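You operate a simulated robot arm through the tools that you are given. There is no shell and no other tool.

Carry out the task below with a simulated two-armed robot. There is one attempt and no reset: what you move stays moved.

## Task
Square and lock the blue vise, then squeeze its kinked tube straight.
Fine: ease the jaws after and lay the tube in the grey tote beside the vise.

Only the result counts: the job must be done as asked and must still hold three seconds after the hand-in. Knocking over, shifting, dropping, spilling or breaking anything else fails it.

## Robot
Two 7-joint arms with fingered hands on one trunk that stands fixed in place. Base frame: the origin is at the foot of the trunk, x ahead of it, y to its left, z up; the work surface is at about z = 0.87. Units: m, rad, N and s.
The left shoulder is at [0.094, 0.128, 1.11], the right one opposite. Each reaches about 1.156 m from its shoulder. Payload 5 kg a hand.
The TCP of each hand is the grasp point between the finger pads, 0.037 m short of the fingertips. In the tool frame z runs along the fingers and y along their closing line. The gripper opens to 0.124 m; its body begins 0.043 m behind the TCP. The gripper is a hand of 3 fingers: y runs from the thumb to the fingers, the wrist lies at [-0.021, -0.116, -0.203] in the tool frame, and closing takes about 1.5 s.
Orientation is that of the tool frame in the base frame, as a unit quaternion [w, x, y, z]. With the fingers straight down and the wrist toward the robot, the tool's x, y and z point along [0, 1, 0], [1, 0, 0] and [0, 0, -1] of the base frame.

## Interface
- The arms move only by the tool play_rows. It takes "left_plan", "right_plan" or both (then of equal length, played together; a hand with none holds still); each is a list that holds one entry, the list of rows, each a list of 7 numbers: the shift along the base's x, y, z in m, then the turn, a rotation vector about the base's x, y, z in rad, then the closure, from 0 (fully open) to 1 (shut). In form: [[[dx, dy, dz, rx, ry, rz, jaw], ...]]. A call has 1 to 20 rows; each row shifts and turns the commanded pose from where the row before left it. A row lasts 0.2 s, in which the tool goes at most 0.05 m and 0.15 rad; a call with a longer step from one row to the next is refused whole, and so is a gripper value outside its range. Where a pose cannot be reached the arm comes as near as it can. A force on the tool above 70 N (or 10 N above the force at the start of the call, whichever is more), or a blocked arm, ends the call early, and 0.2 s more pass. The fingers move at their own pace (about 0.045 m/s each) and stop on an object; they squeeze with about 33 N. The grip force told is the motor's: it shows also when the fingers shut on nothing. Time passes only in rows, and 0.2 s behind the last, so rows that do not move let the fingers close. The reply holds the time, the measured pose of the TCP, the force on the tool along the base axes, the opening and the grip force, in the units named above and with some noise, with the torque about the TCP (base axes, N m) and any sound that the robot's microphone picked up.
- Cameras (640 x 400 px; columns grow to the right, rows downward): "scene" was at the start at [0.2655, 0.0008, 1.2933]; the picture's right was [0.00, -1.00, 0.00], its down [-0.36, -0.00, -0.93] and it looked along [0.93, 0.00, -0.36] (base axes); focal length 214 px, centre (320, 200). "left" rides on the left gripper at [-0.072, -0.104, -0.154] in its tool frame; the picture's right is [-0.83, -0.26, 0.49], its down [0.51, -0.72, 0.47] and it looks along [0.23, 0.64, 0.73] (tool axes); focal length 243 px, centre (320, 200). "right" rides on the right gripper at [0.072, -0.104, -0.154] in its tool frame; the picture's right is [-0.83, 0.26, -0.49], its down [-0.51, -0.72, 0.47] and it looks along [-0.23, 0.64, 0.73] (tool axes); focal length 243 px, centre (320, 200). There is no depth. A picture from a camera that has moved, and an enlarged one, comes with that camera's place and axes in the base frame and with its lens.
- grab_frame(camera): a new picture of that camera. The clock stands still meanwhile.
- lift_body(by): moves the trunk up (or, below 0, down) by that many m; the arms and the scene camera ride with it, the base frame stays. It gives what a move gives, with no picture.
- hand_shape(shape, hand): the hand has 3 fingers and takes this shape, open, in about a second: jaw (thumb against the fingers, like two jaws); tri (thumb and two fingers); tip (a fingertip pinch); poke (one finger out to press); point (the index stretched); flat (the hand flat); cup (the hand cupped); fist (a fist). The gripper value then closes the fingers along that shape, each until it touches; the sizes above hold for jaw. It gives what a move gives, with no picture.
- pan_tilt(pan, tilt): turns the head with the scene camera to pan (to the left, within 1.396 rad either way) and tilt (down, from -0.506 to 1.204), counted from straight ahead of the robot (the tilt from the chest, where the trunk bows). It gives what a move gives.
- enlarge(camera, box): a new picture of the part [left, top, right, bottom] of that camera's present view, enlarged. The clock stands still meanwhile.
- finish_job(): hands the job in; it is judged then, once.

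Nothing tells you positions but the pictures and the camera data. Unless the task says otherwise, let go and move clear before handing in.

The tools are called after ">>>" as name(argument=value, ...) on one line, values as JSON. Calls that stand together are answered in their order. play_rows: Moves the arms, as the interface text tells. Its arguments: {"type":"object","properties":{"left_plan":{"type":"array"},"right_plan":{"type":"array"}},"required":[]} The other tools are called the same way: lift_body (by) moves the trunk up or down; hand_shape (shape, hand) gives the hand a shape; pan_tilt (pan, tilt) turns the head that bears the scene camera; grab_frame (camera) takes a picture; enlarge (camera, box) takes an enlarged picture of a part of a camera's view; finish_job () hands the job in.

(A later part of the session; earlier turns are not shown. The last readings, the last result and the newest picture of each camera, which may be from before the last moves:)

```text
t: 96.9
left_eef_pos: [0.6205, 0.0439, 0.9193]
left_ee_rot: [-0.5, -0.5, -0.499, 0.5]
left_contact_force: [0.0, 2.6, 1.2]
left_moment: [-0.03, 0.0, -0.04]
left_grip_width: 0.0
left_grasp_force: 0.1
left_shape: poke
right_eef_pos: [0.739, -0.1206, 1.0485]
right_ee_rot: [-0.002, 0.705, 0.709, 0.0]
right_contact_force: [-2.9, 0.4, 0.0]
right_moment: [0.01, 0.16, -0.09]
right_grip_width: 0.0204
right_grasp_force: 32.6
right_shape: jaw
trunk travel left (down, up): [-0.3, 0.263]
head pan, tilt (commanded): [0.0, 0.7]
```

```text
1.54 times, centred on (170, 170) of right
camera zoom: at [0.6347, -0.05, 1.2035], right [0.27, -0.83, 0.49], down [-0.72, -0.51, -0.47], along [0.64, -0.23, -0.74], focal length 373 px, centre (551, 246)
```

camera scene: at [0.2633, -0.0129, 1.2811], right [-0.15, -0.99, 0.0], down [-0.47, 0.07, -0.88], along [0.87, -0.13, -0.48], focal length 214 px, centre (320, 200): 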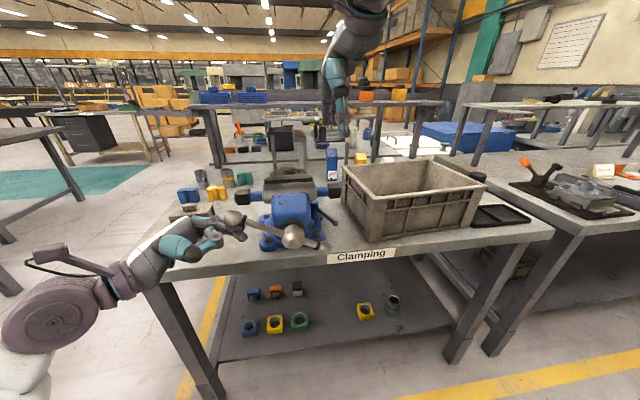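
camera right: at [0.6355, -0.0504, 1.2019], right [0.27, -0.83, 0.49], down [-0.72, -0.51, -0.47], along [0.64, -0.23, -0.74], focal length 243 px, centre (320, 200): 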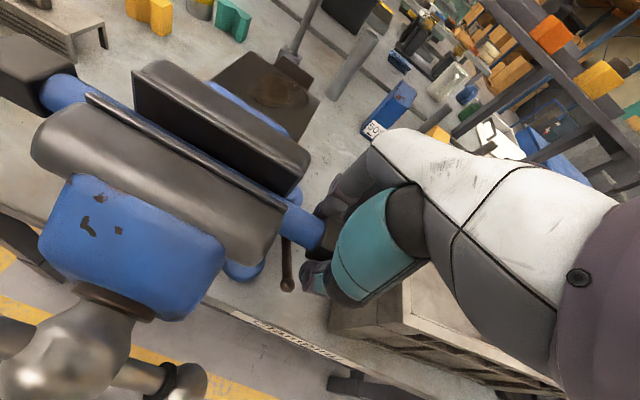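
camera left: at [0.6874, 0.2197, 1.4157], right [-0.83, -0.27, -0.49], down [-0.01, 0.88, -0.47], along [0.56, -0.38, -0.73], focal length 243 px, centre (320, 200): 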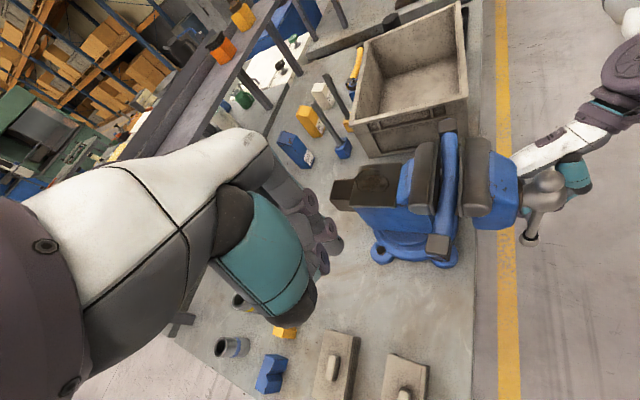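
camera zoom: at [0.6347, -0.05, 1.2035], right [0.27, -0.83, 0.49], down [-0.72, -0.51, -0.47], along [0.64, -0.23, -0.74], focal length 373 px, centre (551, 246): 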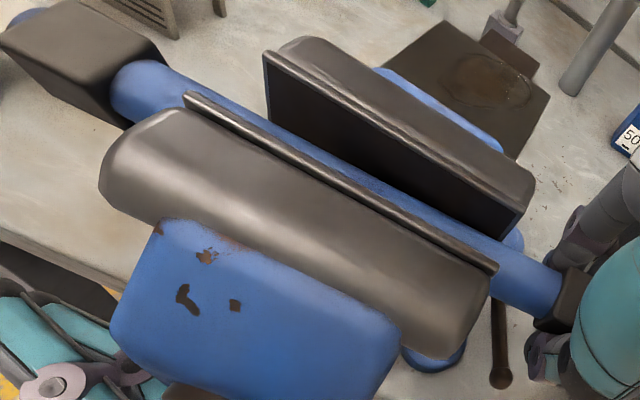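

>>> enlarge(camera="right", box=[40, 60, 320, 240])

>>> enlarge(camera="scene", box=[275, 100, 385, 160])

```text
2.22 times, centred on (180, 150) of right
camera zoom: at [0.6347, -0.05, 1.2035], right [0.27, -0.83, 0.49], down [-0.72, -0.51, -0.47], along [0.64, -0.23, -0.74], focal length 539 px, centre (631, 311)
```

zoom: 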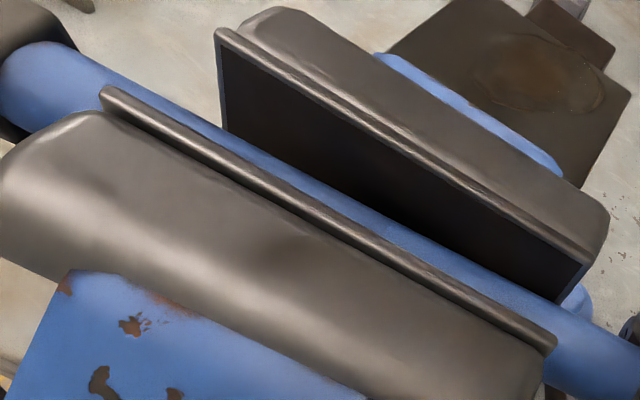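

```text
5.82 times, centred on (330, 130) of scene
camera zoom: at [0.2571, 0.0007, 1.2637], right [0.0, -1.0, 0.0], down [-0.64, 0.0, -0.77], along [0.77, 0.0, -0.64], focal length 1248 px, centre (262, 607)
```

zoom: 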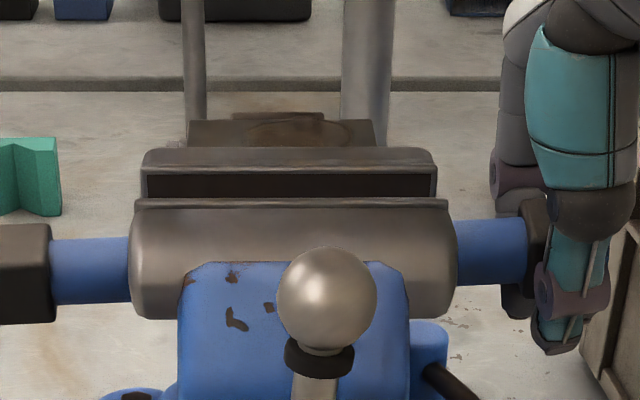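

The handle is back at ~187° and the tube is free on its rear side, held by my right hand. I'll open the jaws a little more for clearance before lifting.

>>> play_rows(left_plan=[[[0, -0.01, -0.002, 0, 0, 0, 0], [0, -0.01, -0.001, 0, 0, 0, 0], [0, -0.01, 0, 0, 0, 0, 0], [0, -0.01, 0, 0, 0, 0, 0]]], right_plan=[[[0, 0, 0, 0, 0, 0, 1], [0, 0, 0, 0, 0, 0, 1], [0, 0, 0, 0, 0, 0, 1], [0, 0, 0, 0, 0, 0, 1]]])

>>> enlarge(camera="scene", box=[220, 80, 420, 230])

>>> enlarge(camera="right", box=[0, 40, 340, 300])

```text
t: 97.9
left_eef_pos: [0.6214, 0.004, 0.9171]
left_ee_rot: [0.5, 0.501, 0.5, -0.5]
left_contact_force: [0.3, 4.7, 0.3]
left_moment: [-0.05, 0.0, -0.01]
left_grip_width: 0.0
left_grasp_force: 0.1
left_shape: poke
right_eef_pos: [0.7376, -0.1204, 1.0478]
right_ee_rot: [-0.003, 0.705, 0.709, 0.001]
right_contact_force: [0.2, 0.8, 0.8]
right_moment: [0.02, 0.04, -0.07]
right_grip_width: 0.0201
right_grasp_force: 32.5
right_shape: jaw
trunk travel left (down, up): [-0.3, 0.263]
head pan, tilt (commanded): [0.0, 0.7]
```

```text
2.67 times, centred on (320, 155) of scene
camera zoom: at [0.2575, 0.0008, 1.2636], right [0.0, -1.0, 0.0], down [-0.64, 0.0, -0.76], along [0.76, 0.0, -0.64], focal length 572 px, centre (320, 320)
```

zoom: 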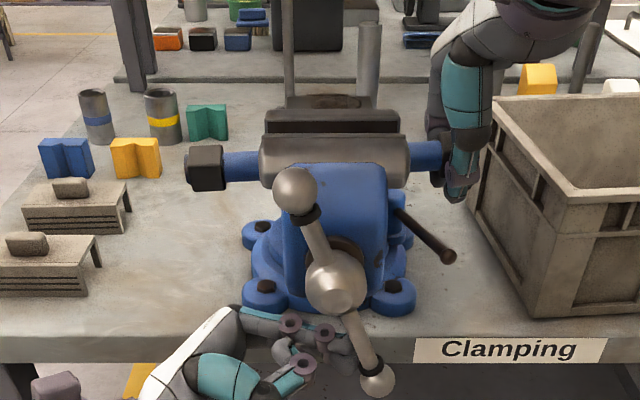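

```text
1.54 times, centred on (170, 170) of right
camera zoom: at [0.6352, -0.05, 1.2034], right [0.27, -0.83, 0.49], down [-0.72, -0.51, -0.47], along [0.64, -0.23, -0.74], focal length 373 px, centre (551, 246)
```

zoom: 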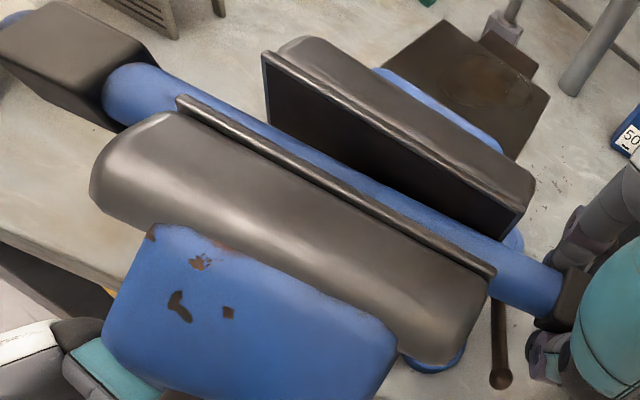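

The jaws are eased and the right hand feels no load from the vise. I'll withdraw the left hand and lift the tube slowly.

>>> play_rows(left_plan=[[[0, 0.02, 0, 0, 0, 0, 0], [0, 0.04, 0, 0, 0, 0, 0], [-0.01, 0.045, 0, 0, 0, 0, 0], [-0.01, 0.045, 0.01, 0, 0, 0, 0], [-0.01, 0.045, 0.02, 0, 0, 0, 0]]], right_plan=[[[0, 0, 0.004, 0, 0, 0, 1], [0, 0, 0.005, 0, 0, 0, 1], [0, 0, 0.006, 0, 0, 0, 1], [0, 0, 0.008, 0, 0, 0, 1], [0, 0, 0.01, 0, 0, 0, 1]]])

>>> enlarge(camera="scene", box=[220, 80, 420, 230])

>>> enlarge(camera="right", box=[0, 40, 340, 300])

```text
refused: row 5 steps farther than a row can; nothing moved
```

```text
2.67 times, centred on (320, 155) of scene
camera zoom: at [0.2575, 0.0008, 1.2636], right [0.0, -1.0, 0.0], down [-0.64, 0.0, -0.76], along [0.76, 0.0, -0.64], focal length 572 px, centre (320, 320)
```

zoom: 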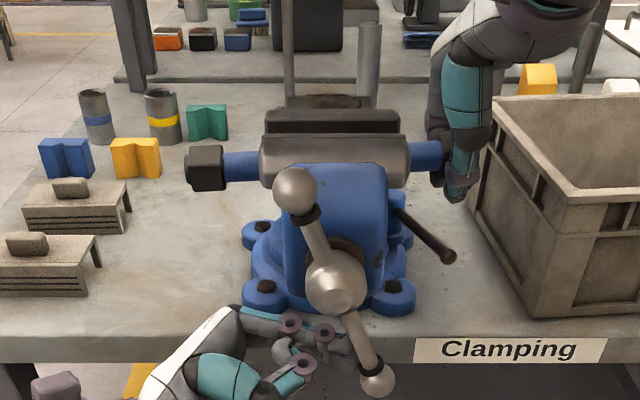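

```text
1.54 times, centred on (170, 170) of right
camera zoom: at [0.6352, -0.05, 1.2034], right [0.27, -0.83, 0.49], down [-0.72, -0.51, -0.47], along [0.64, -0.23, -0.74], focal length 373 px, centre (551, 246)
```

zoom: 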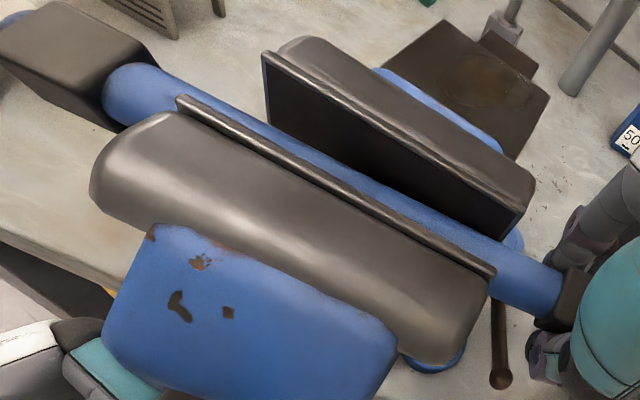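

>>> play_rows(left_plan=[[[0, 0.02, 0, 0, 0, 0, 0], [0, 0.04, 0, 0, 0, 0, 0], [-0.01, 0.04, 0, 0, 0, 0, 0], [-0.01, 0.04, 0.01, 0, 0, 0, 0], [-0.01, 0.04, 0.01, 0, 0, 0, 0]]], right_plan=[[[0, 0, 0.004, 0, 0, 0, 1], [0, 0, 0.005, 0, 0, 0, 1], [0, 0, 0.006, 0, 0, 0, 1], [0, 0, 0.008, 0, 0, 0, 1], [0, 0, 0.01, 0, 0, 0, 1]]])

>>> enlarge(camera="scene", box=[220, 80, 420, 230])

>>> enlarge(camera="right", box=[0, 40, 340, 300])

```text
t: 99.1
left_eef_pos: [0.5877, 0.1847, 0.938]
left_ee_rot: [0.5, 0.501, 0.5, -0.499]
left_contact_force: [0.1, -0.6, 0.9]
left_moment: [0.02, 0.01, 0.04]
left_grip_width: 0.0
left_grasp_force: 0.2
left_shape: poke
right_eef_pos: [0.7381, -0.1191, 1.0828]
right_ee_rot: [-0.004, 0.705, 0.709, 0.0]
right_contact_force: [-3.5, -0.1, 0.5]
right_moment: [-0.09, 0.05, -0.15]
right_grip_width: 0.0192
right_grasp_force: 33.1
right_shape: jaw
trunk travel left (down, up): [-0.3, 0.263]
head pan, tilt (commanded): [0.0, 0.7]
```

```text
2.67 times, centred on (320, 155) of scene
camera zoom: at [0.2565, 0.0009, 1.2639], right [0.0, -1.0, 0.0], down [-0.64, 0.0, -0.77], along [0.77, 0.0, -0.64], focal length 572 px, centre (320, 320)
```

zoom: 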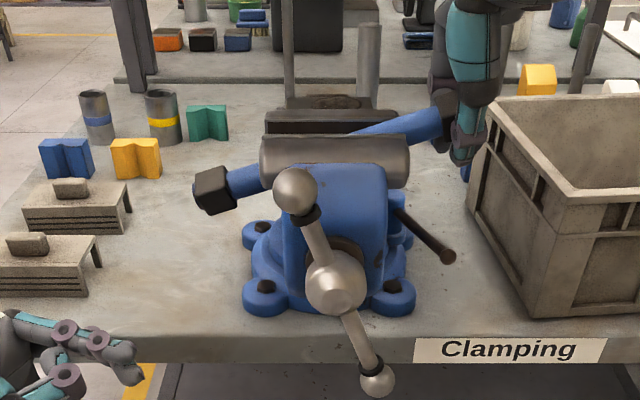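

```text
1.54 times, centred on (170, 170) of right
camera zoom: at [0.6343, -0.0487, 1.2387], right [0.27, -0.83, 0.49], down [-0.72, -0.51, -0.47], along [0.64, -0.23, -0.73], focal length 373 px, centre (551, 246)
```

zoom: 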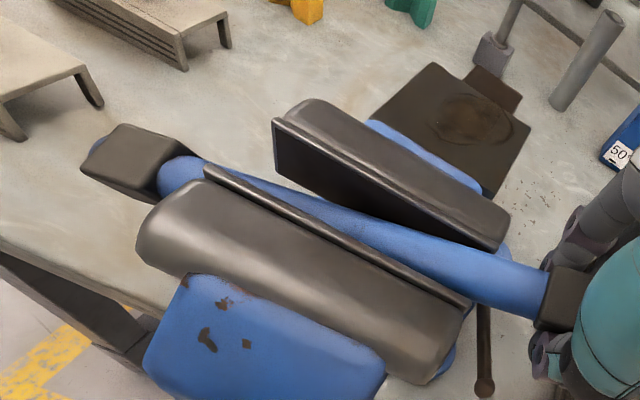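

>>> play_rows(right_plan=[[[0, 0, 0.008, 0, 0, 0, 1], [0, 0, 0.008, 0, 0, 0, 1], [0, 0, 0.008, 0, 0, 0, 1], [0, 0, 0, 0, 0, 0, 1]]])

>>> enlarge(camera="scene", box=[220, 80, 420, 230])

>>> enlarge(camera="right", box=[0, 40, 340, 300])

```text
t: 100.1
left_eef_pos: [0.5874, 0.184, 0.9375]
left_ee_rot: [-0.5, -0.499, -0.5, 0.5]
left_contact_force: [0.4, -0.3, 0.1]
left_moment: [0.03, -0.04, 0.03]
left_grip_width: 0.0003
left_grasp_force: 0.1
left_shape: poke
right_eef_pos: [0.7382, -0.1189, 1.1053]
right_ee_rot: [-0.004, 0.705, 0.709, 0.0]
right_contact_force: [-5.9, 4.2, -4.3]
right_moment: [-0.15, 0.12, -0.06]
right_grip_width: 0.0194
right_grasp_force: 32.1
right_shape: jaw
trunk travel left (down, up): [-0.3, 0.263]
head pan, tilt (commanded): [0.0, 0.7]
```

```text
2.67 times, centred on (320, 155) of scene
camera zoom: at [0.2572, 0.001, 1.2637], right [0.0, -1.0, 0.0], down [-0.64, 0.0, -0.77], along [0.77, 0.0, -0.64], focal length 572 px, centre (320, 320)
```

zoom: 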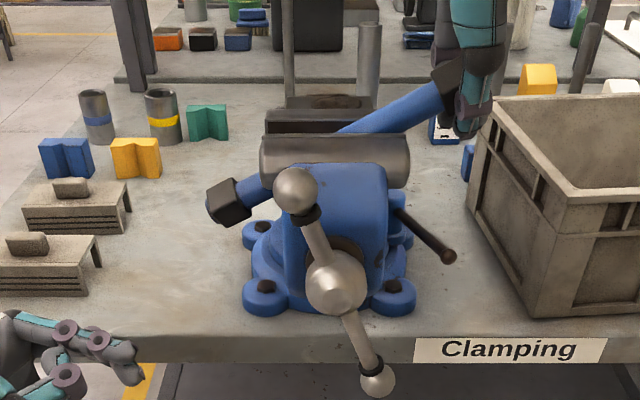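

```text
1.54 times, centred on (170, 170) of right
camera zoom: at [0.6345, -0.0484, 1.2616], right [0.27, -0.83, 0.49], down [-0.72, -0.51, -0.47], along [0.64, -0.23, -0.74], focal length 373 px, centre (551, 246)
```

zoom: 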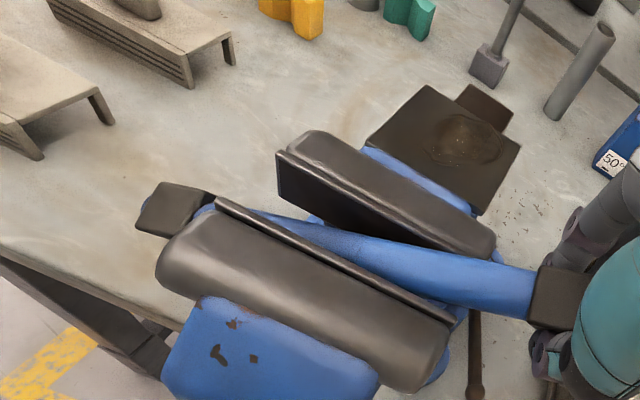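

The tube is binding between the jaws because it is slightly yawed (its left end pressed on the front plate), so it pivots in my grip instead of lifting. I'll yaw the hand back ~3° and shift it 5 mm toward me to free it, then check.

>>> play_rows(right_plan=[[[-0.002, 0.003, -0.003, 0, 0, -0.02, 1], [-0.002, 0.003, -0.003, 0, 0, -0.02, 1], [-0.001, 0.0, 0, 0, 0, -0.015, 1], [0, 0, 0, 0, 0, 0, 1]]])

>>> enlarge(camera="scene", box=[220, 80, 420, 230])

>>> enlarge(camera="right", box=[0, 40, 340, 300])

```text
t: 101.1
left_eef_pos: [0.5879, 0.1846, 0.9369]
left_ee_rot: [0.499, 0.501, 0.5, -0.5]
left_contact_force: [-0.7, 0.1, 0.1]
left_moment: [0.03, -0.03, 0.0]
left_grip_width: 0.0
left_grasp_force: 0.0
left_shape: poke
right_eef_pos: [0.7346, -0.1133, 1.0989]
right_ee_rot: [-0.004, 0.725, 0.689, 0.001]
right_contact_force: [0.5, -0.3, 0.7]
right_moment: [0.04, 0.03, -0.05]
right_grip_width: 0.0194
right_grasp_force: 33.5
right_shape: jaw
trunk travel left (down, up): [-0.3, 0.263]
head pan, tilt (commanded): [0.0, 0.7]
```

```text
2.67 times, centred on (320, 155) of scene
camera zoom: at [0.2575, 0.0004, 1.2636], right [0.0, -1.0, 0.0], down [-0.64, 0.0, -0.76], along [0.76, 0.0, -0.64], focal length 572 px, centre (320, 320)
```

zoom: 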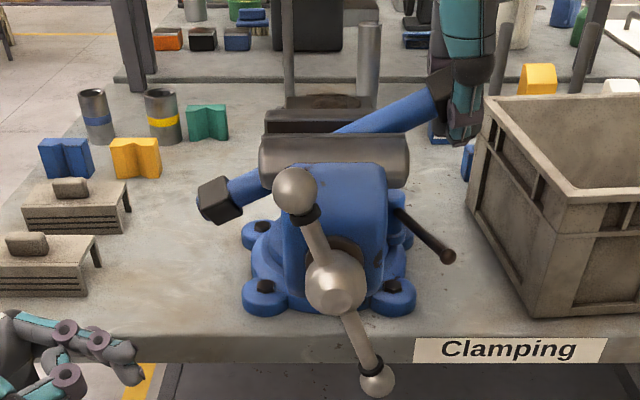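

```text
1.54 times, centred on (170, 170) of right
camera zoom: at [0.6347, -0.0378, 1.2554], right [0.22, -0.84, 0.49], down [-0.75, -0.47, -0.47], along [0.63, -0.26, -0.74], focal length 373 px, centre (551, 246)
```

zoom: 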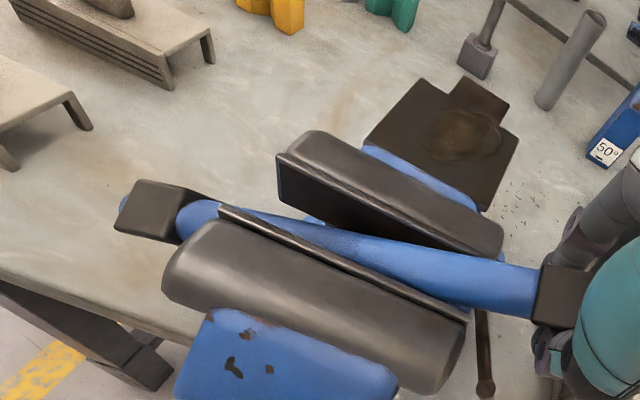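

Forces are now near zero, so the tube is free and holds its angle in my grip. I'll roll the hand to bring the tube level while lifting it out of the jaws.

>>> play_rows(right_plan=[[[0, 0, 0.01, 0.07, 0, 0, 1], [0, 0, 0.01, 0.07, 0, 0, 1], [0, 0, 0.01, 0.07, 0, 0, 1]]])

>>> enlarge(camera="scene", box=[220, 80, 420, 230])

>>> enlarge(camera="right", box=[0, 40, 340, 300])

```text
t: 101.9
left_eef_pos: [0.5877, 0.1827, 0.9373]
left_ee_rot: [-0.5, -0.5, -0.5, 0.501]
left_contact_force: [0.1, -0.3, 0.2]
left_moment: [-0.01, -0.02, 0.01]
left_grip_width: 0.0
left_grasp_force: 0.2
left_shape: poke
right_eef_pos: [0.7335, -0.1134, 1.1315]
right_ee_rot: [-0.079, 0.72, 0.685, 0.073]
right_contact_force: [0.2, -0.2, 0.0]
right_moment: [0.0, 0.0, -0.02]
right_grip_width: 0.0166
right_grasp_force: 33.1
right_shape: jaw
trunk travel left (down, up): [-0.3, 0.263]
head pan, tilt (commanded): [0.0, 0.7]
```

```text
2.67 times, centred on (320, 155) of scene
camera zoom: at [0.2571, -0.0002, 1.2637], right [0.0, -1.0, 0.0], down [-0.64, 0.0, -0.77], along [0.77, 0.0, -0.64], focal length 572 px, centre (320, 320)
```

zoom: 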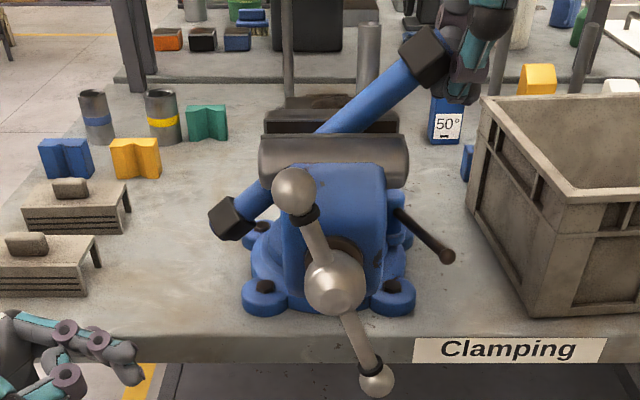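

```text
1.54 times, centred on (170, 170) of right
camera zoom: at [0.634, -0.072, 1.2994], right [0.22, -0.93, 0.3], down [-0.75, -0.36, -0.56], along [0.63, -0.1, -0.77], focal length 373 px, centre (551, 246)
```

zoom: 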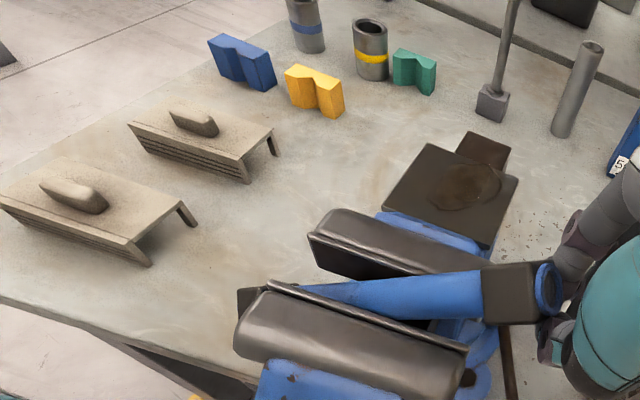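

>>> enlarge(camera="scene", box=[280, 60, 400, 170])

>>> enlarge(camera="right", box=[160, 130, 360, 300])

>>> grab_frame(camera="left")

```text
3.64 times, centred on (340, 115) of scene
camera zoom: at [0.2571, -0.0002, 1.2637], right [0.0, -1.0, 0.0], down [-0.64, 0.0, -0.77], along [0.77, 0.0, -0.64], focal length 780 px, centre (247, 509)
```

zoom: 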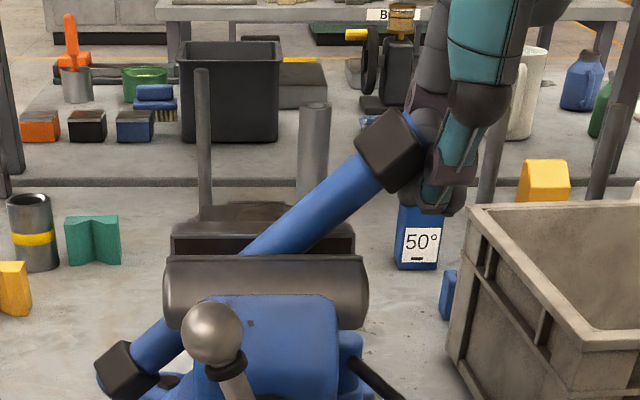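

```text
2.35 times, centred on (260, 215) of right
camera zoom: at [0.634, -0.072, 1.2994], right [0.22, -0.93, 0.3], down [-0.75, -0.36, -0.56], along [0.63, -0.1, -0.77], focal length 571 px, centre (461, 165)
```

zoom: 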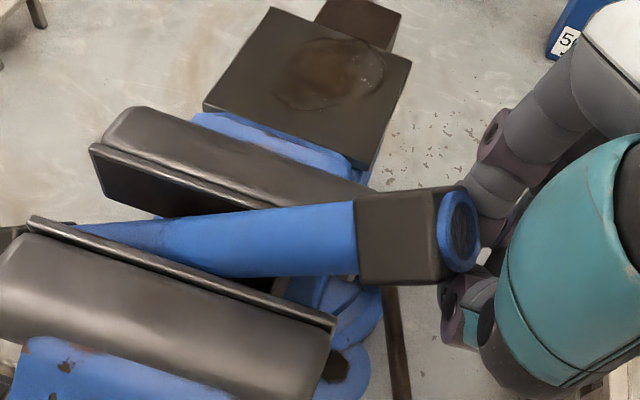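

```text
taken
camera left: at [0.484, 0.3362, 1.0106], right [-0.26, -0.49, 0.83], down [-0.72, -0.47, -0.51], along [0.64, -0.73, -0.23], focal length 243 px, centre (320, 200)
```

left: 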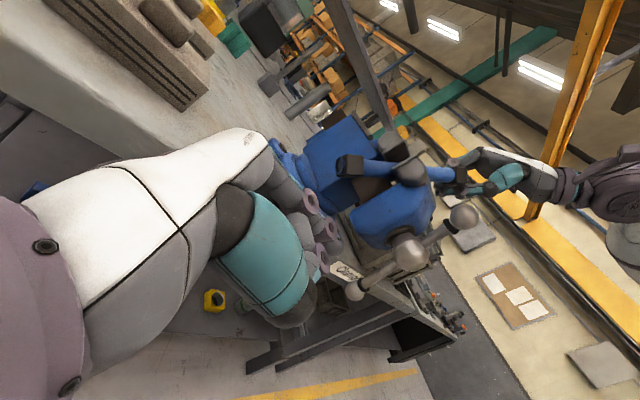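

The collar slipped out of the grip; the tube now stands jammed at ~40° in the jaw gap with its lower collar caught under the jaw's left end, and my hand carries no load. I'll open the hand gently and move it up clear, then re-grasp the tube body squarely.

>>> play_rows(right_plan=[[[0, 0, 0, 0, 0, 0, 0.8], [0, 0, 0, 0, 0, 0, 0.6], [0, 0, 0, 0, 0, 0, 0.4], [0, 0, 0, 0, 0, 0, 0.2], [0, 0, 0, 0, 0, 0, 0], [0, 0, 0, 0, 0, 0, 0], [0, 0, 0, 0, 0, 0, 0]]])

>>> enlarge(camera="scene", box=[280, 60, 400, 170])

>>> enlarge(camera="right", box=[160, 130, 360, 300])

```text
t: 103.5
left_eef_pos: [0.5879, 0.1834, 0.9376]
left_ee_rot: [-0.5, -0.499, -0.5, 0.501]
left_contact_force: [0.3, 0.1, -0.8]
left_moment: [-0.01, -0.02, -0.02]
left_grip_width: 0.0001
left_grasp_force: 0.0
left_shape: poke
right_eef_pos: [0.7334, -0.1134, 1.13]
right_ee_rot: [-0.08, 0.72, 0.685, 0.072]
right_contact_force: [-0.6, -1.1, -0.4]
right_moment: [-0.03, -0.03, -0.03]
right_grip_width: 0.1233
right_grasp_force: 0.1
right_shape: jaw
trunk travel left (down, up): [-0.3, 0.263]
head pan, tilt (commanded): [0.0, 0.7]
```

```text
3.64 times, centred on (340, 115) of scene
camera zoom: at [0.2575, 0.0005, 1.2636], right [0.0, -1.0, 0.0], down [-0.64, 0.0, -0.76], along [0.76, 0.0, -0.64], focal length 780 px, centre (247, 509)
```

zoom: 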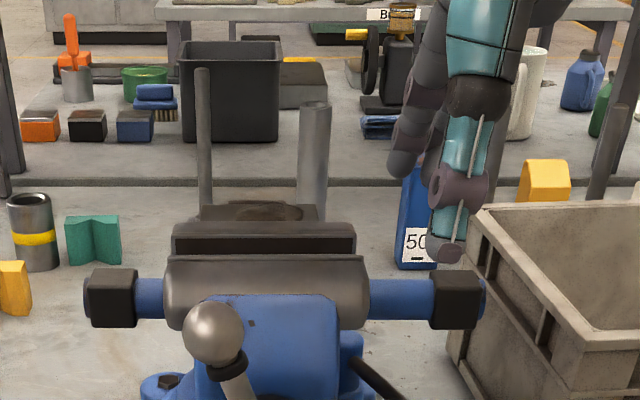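

```text
2.35 times, centred on (260, 215) of right
camera zoom: at [0.6344, -0.0711, 1.2988], right [0.22, -0.93, 0.3], down [-0.75, -0.36, -0.56], along [0.63, -0.1, -0.77], focal length 571 px, centre (461, 165)
```

zoom: 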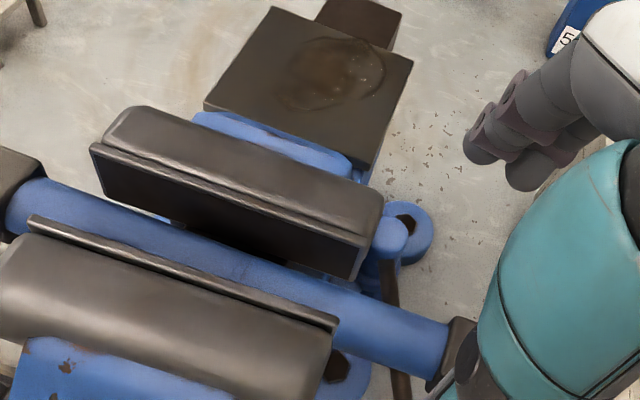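

The tube simply settled back level onto the vise slide, resting safely between the jaws. I'll open the jaws further for easy clearance: left hand pushes the lower end of the handle on to the right, while the right hand moves up out of the way.

>>> play_rows(left_plan=[[[0.012, -0.045, -0.01, 0, 0, 0, 0], [0.012, -0.045, -0.01, 0, 0, 0, 0], [0, -0.045, -0.008, 0, 0, 0, 0], [0, -0.03, -0.004, 0, 0, 0, 0], [0, -0.012, -0.002, 0, 0, 0, 0], [0, -0.012, 0, 0, 0, 0, 0], [0, -0.011, 0.001, 0, 0, 0, 0], [0, -0.01, 0.004, 0, 0, 0, 0], [0, -0.01, 0.004, 0, 0, 0, 0]]], right_plan=[[[0, -0.01, 0.03, 0, 0, 0, 0], [0, -0.01, 0.03, 0, 0, 0, 0], [0, 0, 0.02, 0, 0, 0, 0], [0, 0, 0, 0, 0, 0, 0], [0, 0, 0, 0, 0, 0, 0], [0, 0, 0, 0, 0, 0, 0], [0, 0, 0, 0, 0, 0, 0], [0, 0, 0, 0, 0, 0, 0], [0, 0, 0, 0, 0, 0, 0]]])

>>> enlarge(camera="scene", box=[220, 80, 420, 230])

>>> grab_frame(camera="right")

```text
t: 105.5
left_eef_pos: [0.6142, -0.0353, 0.9108]
left_ee_rot: [0.5, 0.5, 0.5, -0.5]
left_contact_force: [1.6, 2.6, -1.2]
left_moment: [0.0, 0.05, 0.06]
left_grip_width: 0.0
left_grasp_force: 0.1
left_shape: poke
right_eef_pos: [0.7337, -0.1335, 1.2101]
right_ee_rot: [-0.079, 0.72, 0.686, 0.072]
right_contact_force: [0.3, -0.8, 0.3]
right_moment: [0.04, 0.02, 0.0]
right_grip_width: 0.1235
right_grasp_force: 0.1
right_shape: jaw
trunk travel left (down, up): [-0.3, 0.263]
head pan, tilt (commanded): [0.0, 0.7]
```

```text
2.67 times, centred on (320, 155) of scene
camera zoom: at [0.2578, 0.0003, 1.2635], right [0.0, -1.0, 0.0], down [-0.64, 0.0, -0.76], along [0.76, 0.0, -0.64], focal length 572 px, centre (320, 320)
```

zoom: 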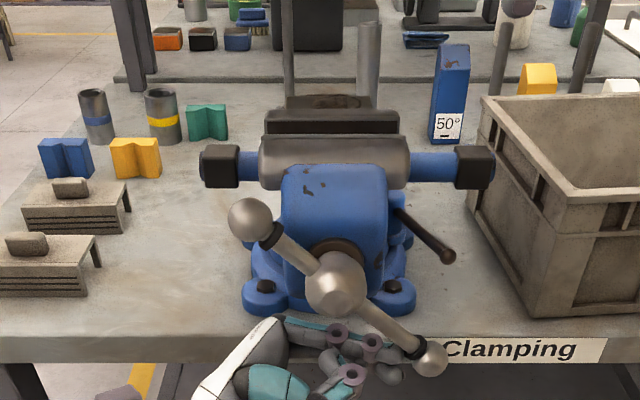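

```text
taken
camera right: at [0.6346, -0.0918, 1.3785], right [0.22, -0.93, 0.3], down [-0.75, -0.36, -0.56], along [0.63, -0.1, -0.77], focal length 243 px, centre (320, 200)
```

right: 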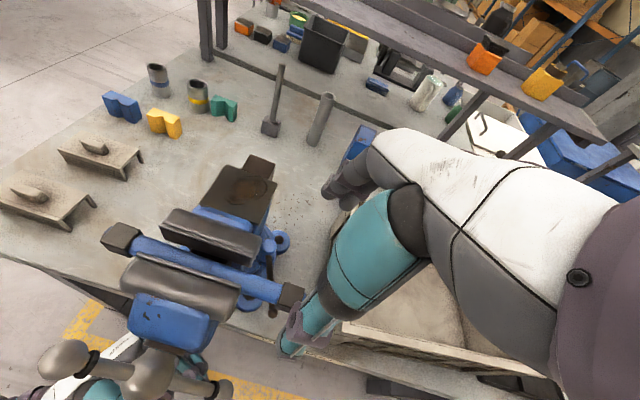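

>>> play_rows(left_plan=[[[0, -0.009, 0.005, 0, 0, 0, 0], [0, -0.008, 0.006, 0, 0, 0, 0]]])

>>> enlarge(camera="scene", box=[220, 80, 420, 230])

>>> enlarge(camera="right", box=[80, 140, 320, 340])

```text
t: 106.1
left_eef_pos: [0.6171, -0.0531, 0.9217]
left_ee_rot: [-0.5, -0.5, -0.5, 0.5]
left_contact_force: [2.6, 0.6, -2.0]
left_moment: [0.03, 0.06, 0.1]
left_grip_width: 0.0
left_grasp_force: 0.0
left_shape: poke
right_eef_pos: [0.7341, -0.1334, 1.2094]
right_ee_rot: [-0.079, 0.72, 0.685, 0.073]
right_contact_force: [0.5, -0.8, 0.2]
right_moment: [0.03, 0.01, 0.01]
right_grip_width: 0.1238
right_grasp_force: 0.1
right_shape: jaw
trunk travel left (down, up): [-0.3, 0.263]
head pan, tilt (commanded): [0.0, 0.7]
```

```text
2.67 times, centred on (320, 155) of scene
camera zoom: at [0.2578, 0.0006, 1.2636], right [0.0, -1.0, 0.0], down [-0.64, 0.0, -0.76], along [0.76, 0.0, -0.64], focal length 572 px, centre (320, 320)
```

zoom: 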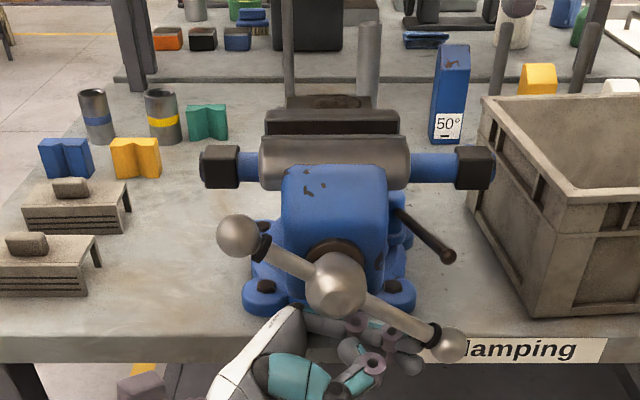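

```text
2.00 times, centred on (200, 240) of right
camera zoom: at [0.6346, -0.0916, 1.3785], right [0.22, -0.93, 0.3], down [-0.75, -0.36, -0.56], along [0.63, -0.1, -0.77], focal length 485 px, centre (560, 120)
```

zoom: 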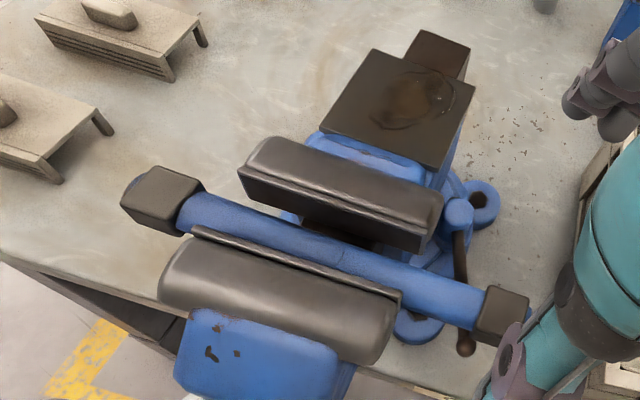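

>>> play_rows(left_plan=[[[0, 0.04, -0.004, 0, 0, 0, 0], [0, 0.045, 0, 0, 0, 0, 0], [0, 0.045, 0, 0, 0, 0, 0], [0, 0.045, 0, 0, 0, 0, 0], [0, 0.028, 0.04, 0, 0, 0, 0], [0, 0, 0.045, 0, 0, 0, 0], [0, 0, 0.045, 0, 0, 0, 0], [0, 0, 0.045, 0, 0, 0, 0], [0, -0.035, 0.01, 0, 0, 0, 0], [0, -0.03, 0, 0, 0, 0, 0], [0, 0.002, -0.015, 0, 0, 0, 0], [0, 0.004, -0.01, 0, 0, 0, 0], [0, 0.003, -0.01, 0, 0, 0, 0], [0, 0.002, -0.011, 0, 0, 0, 0], [0, 0.002, -0.011, 0, 0, 0, 0], [0, 0.001, -0.0105, 0, 0, 0, 0]]])

>>> enlarge(camera="scene", box=[220, 80, 420, 230])

>>> enlarge(camera="right", box=[80, 140, 320, 340])

```text
t: 109.5
left_eef_pos: [0.6143, 0.0991, 1.037]
left_ee_rot: [0.5, 0.5, 0.5, -0.5]
left_contact_force: [-2.9, 1.8, 4.5]
left_moment: [-0.11, 0.06, -0.08]
left_grip_width: 0.0
left_grasp_force: 0.0
left_shape: poke
right_eef_pos: [0.7339, -0.1343, 1.211]
right_ee_rot: [-0.079, 0.72, 0.685, 0.073]
right_contact_force: [0.0, 0.3, 0.7]
right_moment: [0.0, 0.01, -0.01]
right_grip_width: 0.1236
right_grasp_force: 0.0
right_shape: jaw
trunk travel left (down, up): [-0.3, 0.263]
head pan, tilt (commanded): [0.0, 0.7]
```

```text
2.67 times, centred on (320, 155) of scene
camera zoom: at [0.2568, 0.0009, 1.2638], right [0.0, -1.0, 0.0], down [-0.64, 0.0, -0.77], along [0.77, 0.0, -0.64], focal length 572 px, centre (320, 320)
```

zoom: 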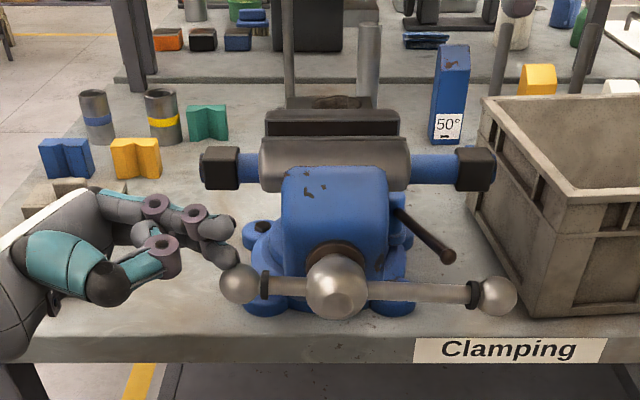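

```text
2.00 times, centred on (200, 240) of right
camera zoom: at [0.6335, -0.0912, 1.379], right [0.22, -0.93, 0.3], down [-0.75, -0.36, -0.56], along [0.63, -0.1, -0.77], focal length 485 px, centre (560, 120)
```

zoom: 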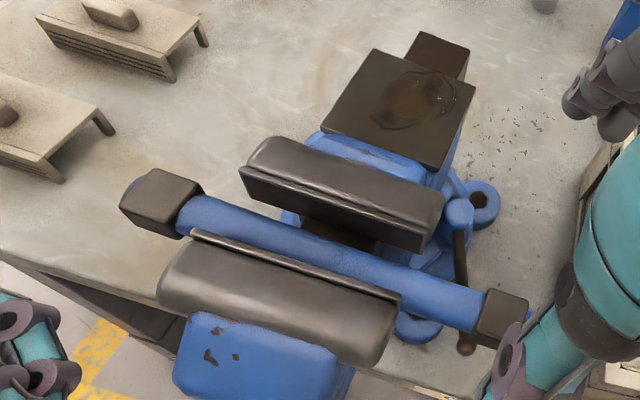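

Gap is now ~43 mm-ish relative opening with the tube lying free between the plates. A little more opening lets even the collars pass through, so I'll turn the handle a bit further the same way.

>>> play_rows(left_plan=[[[-0.003, -0.001, -0.011, 0, 0, 0, 0], [-0.003, -0.002, -0.011, 0, 0, 0, 0], [0, -0.003, -0.0105, 0, 0, 0, 0], [0, -0.004, -0.011, 0, 0, 0, 0], [0, -0.005, -0.011, 0, 0, 0, 0], [0, -0.007, -0.009, 0, 0, 0, 0], [0, -0.008, -0.008, 0, 0, 0, 0], [0, -0.009, -0.006, 0, 0, 0, 0], [0, -0.009, -0.005, 0, 0, 0, 0]]])

>>> enlarge(camera="scene", box=[220, 80, 420, 230])

>>> enlarge(camera="right", box=[80, 140, 320, 340])

```text
t: 111.5
left_eef_pos: [0.6083, 0.0515, 0.9538]
left_ee_rot: [0.5, 0.5, 0.5, -0.5]
left_contact_force: [0.4, 2.3, 1.7]
left_moment: [-0.01, 0.01, -0.03]
left_grip_width: 0.0
left_grasp_force: 0.1
left_shape: poke
right_eef_pos: [0.7348, -0.1338, 1.2094]
right_ee_rot: [-0.079, 0.721, 0.685, 0.072]
right_contact_force: [-0.5, -1.1, 0.5]
right_moment: [0.01, -0.01, 0.01]
right_grip_width: 0.1236
right_grasp_force: 0.1
right_shape: jaw
trunk travel left (down, up): [-0.3, 0.263]
head pan, tilt (commanded): [0.0, 0.7]
```

```text
2.67 times, centred on (320, 155) of scene
camera zoom: at [0.2574, 0.0006, 1.2636], right [0.0, -1.0, 0.0], down [-0.64, 0.0, -0.76], along [0.76, 0.0, -0.64], focal length 572 px, centre (320, 320)
```

zoom: 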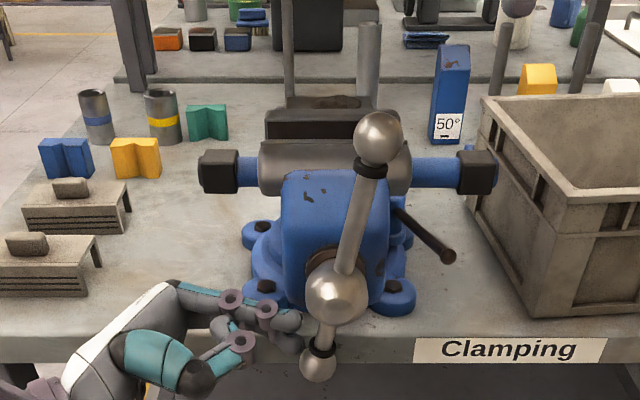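

```text
2.00 times, centred on (200, 240) of right
camera zoom: at [0.6342, -0.0915, 1.3787], right [0.22, -0.93, 0.3], down [-0.75, -0.36, -0.56], along [0.63, -0.1, -0.77], focal length 485 px, centre (560, 120)
```

zoom: 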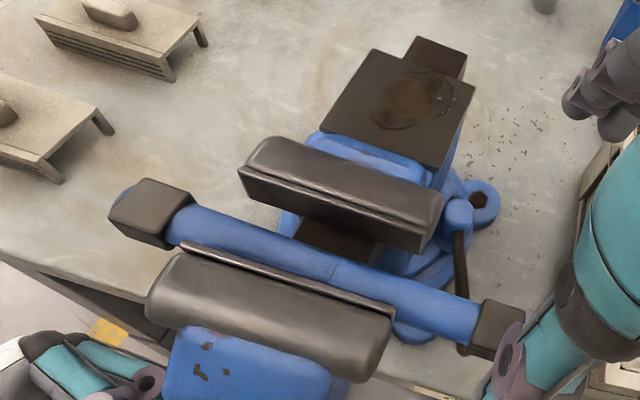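

The jaws are now open about as wide as at the start (~45 mm+), and the tube lies on the slide at x ≈ 0.721 from y = 0.09 to -0.136. I'll park the left hand aside and set the right hand upright above the right collar, then grip it and slide the tube ~2 cm to the right so I can then grip the tube body inside the collar.

>>> play_rows(left_plan=[[[0, 0.03, 0, 0, 0, 0, 0], [0, 0.04, 0, 0, 0, 0, 0], [0, 0.04, 0, 0, 0, 0, 0], [-0.02, 0.03, 0, 0, 0, 0, 0], [0, 0, 0, 0, 0, 0, 0], [0, 0, 0, 0, 0, 0, 0]]], right_plan=[[[-0.003, 0, 0, -0.105, 0, 0, 0], [-0.003, 0, 0, -0.105, 0, 0, 0], [-0.003, -0.001, -0.02, 0, 0, 0.05, 0], [-0.003, -0.001, -0.03, 0, 0, 0, 0], [-0.001, 0, -0.03, 0, 0, 0, 0], [0, 0, -0.02, 0, 0, 0, 0]]])

>>> grab_frame(camera="right")

>>> enlarge(camera="scene", box=[260, 70, 420, 200])

```text
t: 112.9
left_eef_pos: [0.5862, 0.1945, 0.9536]
left_ee_rot: [0.5, 0.5, 0.5, -0.5]
left_contact_force: [-0.1, 0.7, 0.1]
left_moment: [0.0, -0.01, 0.02]
left_grip_width: 0.0
left_grasp_force: 0.1
left_shape: poke
right_eef_pos: [0.7206, -0.1342, 1.1082]
right_ee_rot: [-0.003, 0.708, 0.707, 0.0]
right_contact_force: [-0.5, 0.3, -0.4]
right_moment: [0.02, 0.01, 0.02]
right_grip_width: 0.1237
right_grasp_force: 0.0
right_shape: jaw
trunk travel left (down, up): [-0.3, 0.263]
head pan, tilt (commanded): [0.0, 0.7]
```

```text
taken
camera right: at [0.6176, -0.0637, 1.2651], right [0.26, -0.83, 0.49], down [-0.72, -0.5, -0.47], along [0.64, -0.23, -0.74], focal length 243 px, centre (320, 200)
```

right: 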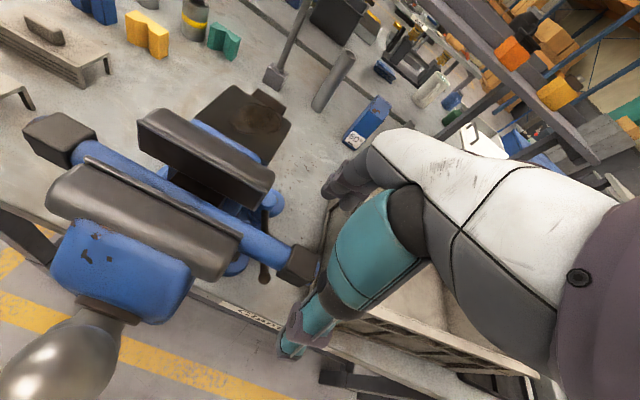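

```text
3.08 times, centred on (340, 135) of scene
camera zoom: at [0.2574, 0.0005, 1.2636], right [0.0, -1.0, 0.0], down [-0.64, 0.0, -0.76], along [0.76, 0.0, -0.64], focal length 660 px, centre (258, 400)
```

zoom: 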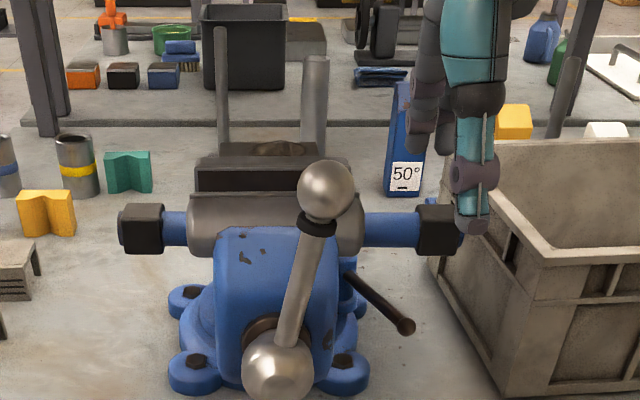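

>>> play_rows(right_plan=[[[0, 0, -0.03, 0, 0, 0, 0], [0, -0.001, -0.032, 0, 0, 0, 0], [0, 0, 0, 0, 0, 0, 0.5], [0, 0, 0, 0, 0, 0, 1], [0, 0, 0, 0, 0, 0, 1], [0, 0, 0, 0, 0, 0, 1], [0, 0, 0, 0, 0, 0, 1], [0, 0, 0, 0, 0, 0, 1], [0, 0, 0, 0, 0, 0, 1]]])

>>> grab_frame(camera="right")

>>> enlarge(camera="scene", box=[260, 70, 420, 200])

```text
t: 114.9
left_eef_pos: [0.5857, 0.1939, 0.9537]
left_ee_rot: [0.499, 0.501, 0.501, -0.5]
left_contact_force: [0.4, -1.5, 0.1]
left_moment: [0.0, 0.04, 0.02]
left_grip_width: 0.0
left_grasp_force: 0.1
left_shape: poke
right_eef_pos: [0.7205, -0.1376, 1.047]
right_ee_rot: [-0.004, 0.707, 0.707, -0.001]
right_contact_force: [1.7, -0.6, 0.4]
right_moment: [0.04, 0.05, -0.16]
right_grip_width: 0.0176
right_grasp_force: 33.2
right_shape: jaw
trunk travel left (down, up): [-0.3, 0.263]
head pan, tilt (commanded): [0.0, 0.7]
```

```text
taken
camera right: at [0.617, -0.0662, 1.203], right [0.26, -0.83, 0.49], down [-0.72, -0.5, -0.47], along [0.64, -0.23, -0.74], focal length 243 px, centre (320, 200)
```

right: 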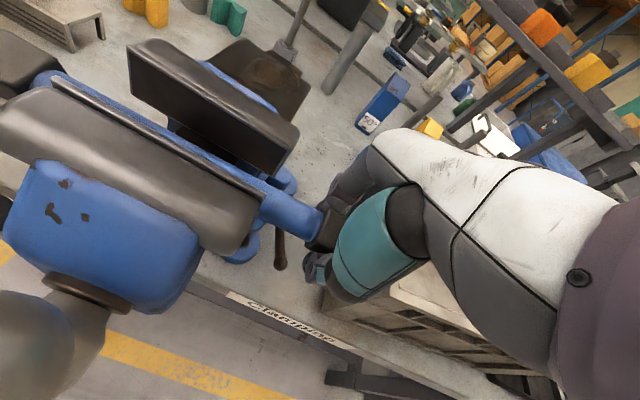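

```text
3.08 times, centred on (340, 135) of scene
camera zoom: at [0.2577, 0.0004, 1.2636], right [0.0, -1.0, 0.0], down [-0.64, 0.0, -0.76], along [0.76, 0.0, -0.64], focal length 660 px, centre (258, 400)
```

zoom: 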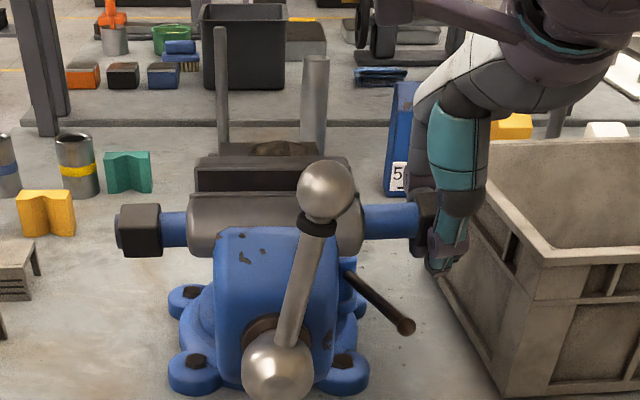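

>>> play_rows(right_plan=[[[0, -0.006, 0.001, 0, 0, 0, 1], [0, -0.006, 0, 0, 0, 0, 1], [0, -0.006, 0, 0, 0, 0, 1], [0, 0, 0, 0, 0, 0, 1]]])

>>> enlarge(camera="scene", box=[260, 70, 420, 200])

>>> enlarge(camera="right", box=[0, 40, 340, 300])

```text
t: 115.9
left_eef_pos: [0.5881, 0.194, 0.9535]
left_ee_rot: [0.5, 0.501, 0.5, -0.5]
left_contact_force: [-0.1, 0.3, -0.3]
left_moment: [0.02, 0.02, 0.03]
left_grip_width: 0.0001
left_grasp_force: 0.0
left_shape: poke
right_eef_pos: [0.7213, -0.1539, 1.0479]
right_ee_rot: [-0.004, 0.707, 0.707, 0.0]
right_contact_force: [0.3, -1.2, 0.5]
right_moment: [0.07, 0.05, -0.17]
right_grip_width: 0.0175
right_grasp_force: 33.1
right_shape: jaw
trunk travel left (down, up): [-0.3, 0.263]
head pan, tilt (commanded): [0.0, 0.7]
```

```text
3.08 times, centred on (340, 135) of scene
camera zoom: at [0.2576, 0.0006, 1.2636], right [0.0, -1.0, 0.0], down [-0.64, 0.0, -0.76], along [0.76, 0.0, -0.64], focal length 660 px, centre (258, 400)
```

zoom: 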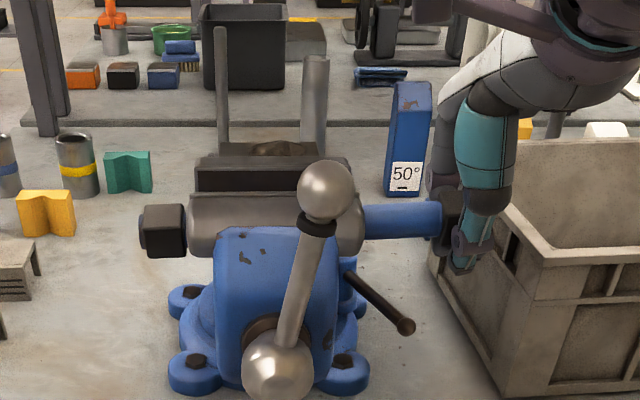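

```text
1.54 times, centred on (170, 170) of right
camera zoom: at [0.6176, -0.0835, 1.2039], right [0.26, -0.83, 0.49], down [-0.72, -0.5, -0.47], along [0.64, -0.23, -0.74], focal length 373 px, centre (551, 246)
```

zoom: 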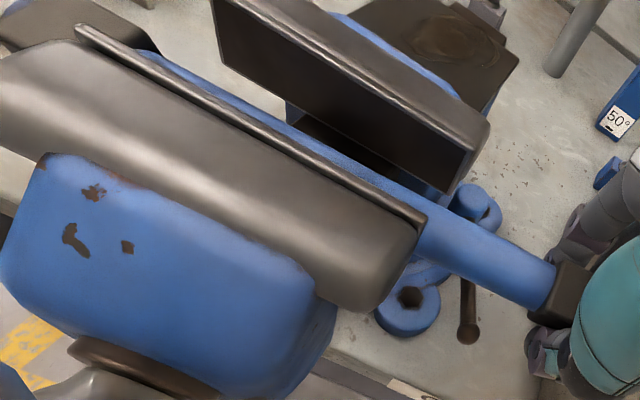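

>>> play_rows(right_plan=[[[0, 0, 0, 0, 0, 0, 0.6], [0, 0, 0, 0, 0, 0, 0.3], [0, 0, 0, 0, 0, 0, 0], [0, 0, 0, 0, 0, 0, 0], [0, 0, 0, 0, 0, 0, 0], [0, 0, 0, 0, 0, 0, 0], [0, 0.016, 0, 0, 0, 0, 0], [0, 0.016, 0, 0, 0, 0, 0], [0, 0.015, 0, 0, 0, 0, 0], [0, 0, 0, 0, 0, 0, 0]]])

>>> enlarge(camera="scene", box=[260, 70, 420, 200])

>>> enlarge(camera="right", box=[0, 40, 340, 300])

```text
t: 118.1
left_eef_pos: [0.5866, 0.1928, 0.954]
left_ee_rot: [0.5, 0.5, 0.5, -0.5]
left_contact_force: [0.3, 0.0, -0.8]
left_moment: [0.02, 0.05, 0.01]
left_grip_width: 0.0002
left_grasp_force: 0.0
left_shape: poke
right_eef_pos: [0.719, -0.1076, 1.0471]
right_ee_rot: [-0.003, 0.707, 0.707, 0.001]
right_contact_force: [-0.1, -0.7, 0.7]
right_moment: [0.0, -0.01, -0.04]
right_grip_width: 0.1235
right_grasp_force: 0.1
right_shape: jaw
trunk travel left (down, up): [-0.3, 0.263]
head pan, tilt (commanded): [0.0, 0.7]
```

```text
3.08 times, centred on (340, 135) of scene
camera zoom: at [0.2571, 0.0004, 1.2637], right [0.0, -1.0, 0.0], down [-0.64, 0.0, -0.77], along [0.77, 0.0, -0.64], focal length 660 px, centre (258, 400)
```

zoom: 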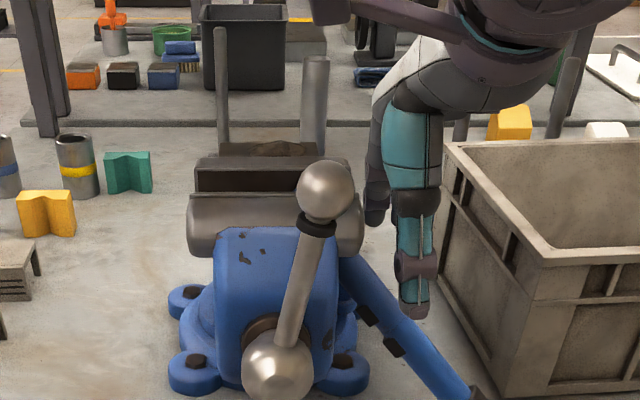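

```text
1.54 times, centred on (170, 170) of right
camera zoom: at [0.6159, -0.0367, 1.2036], right [0.26, -0.83, 0.49], down [-0.72, -0.5, -0.47], along [0.64, -0.23, -0.74], focal length 373 px, centre (551, 246)
```

zoom: 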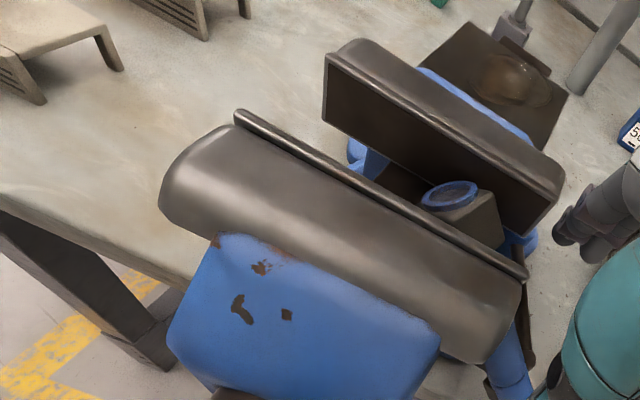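

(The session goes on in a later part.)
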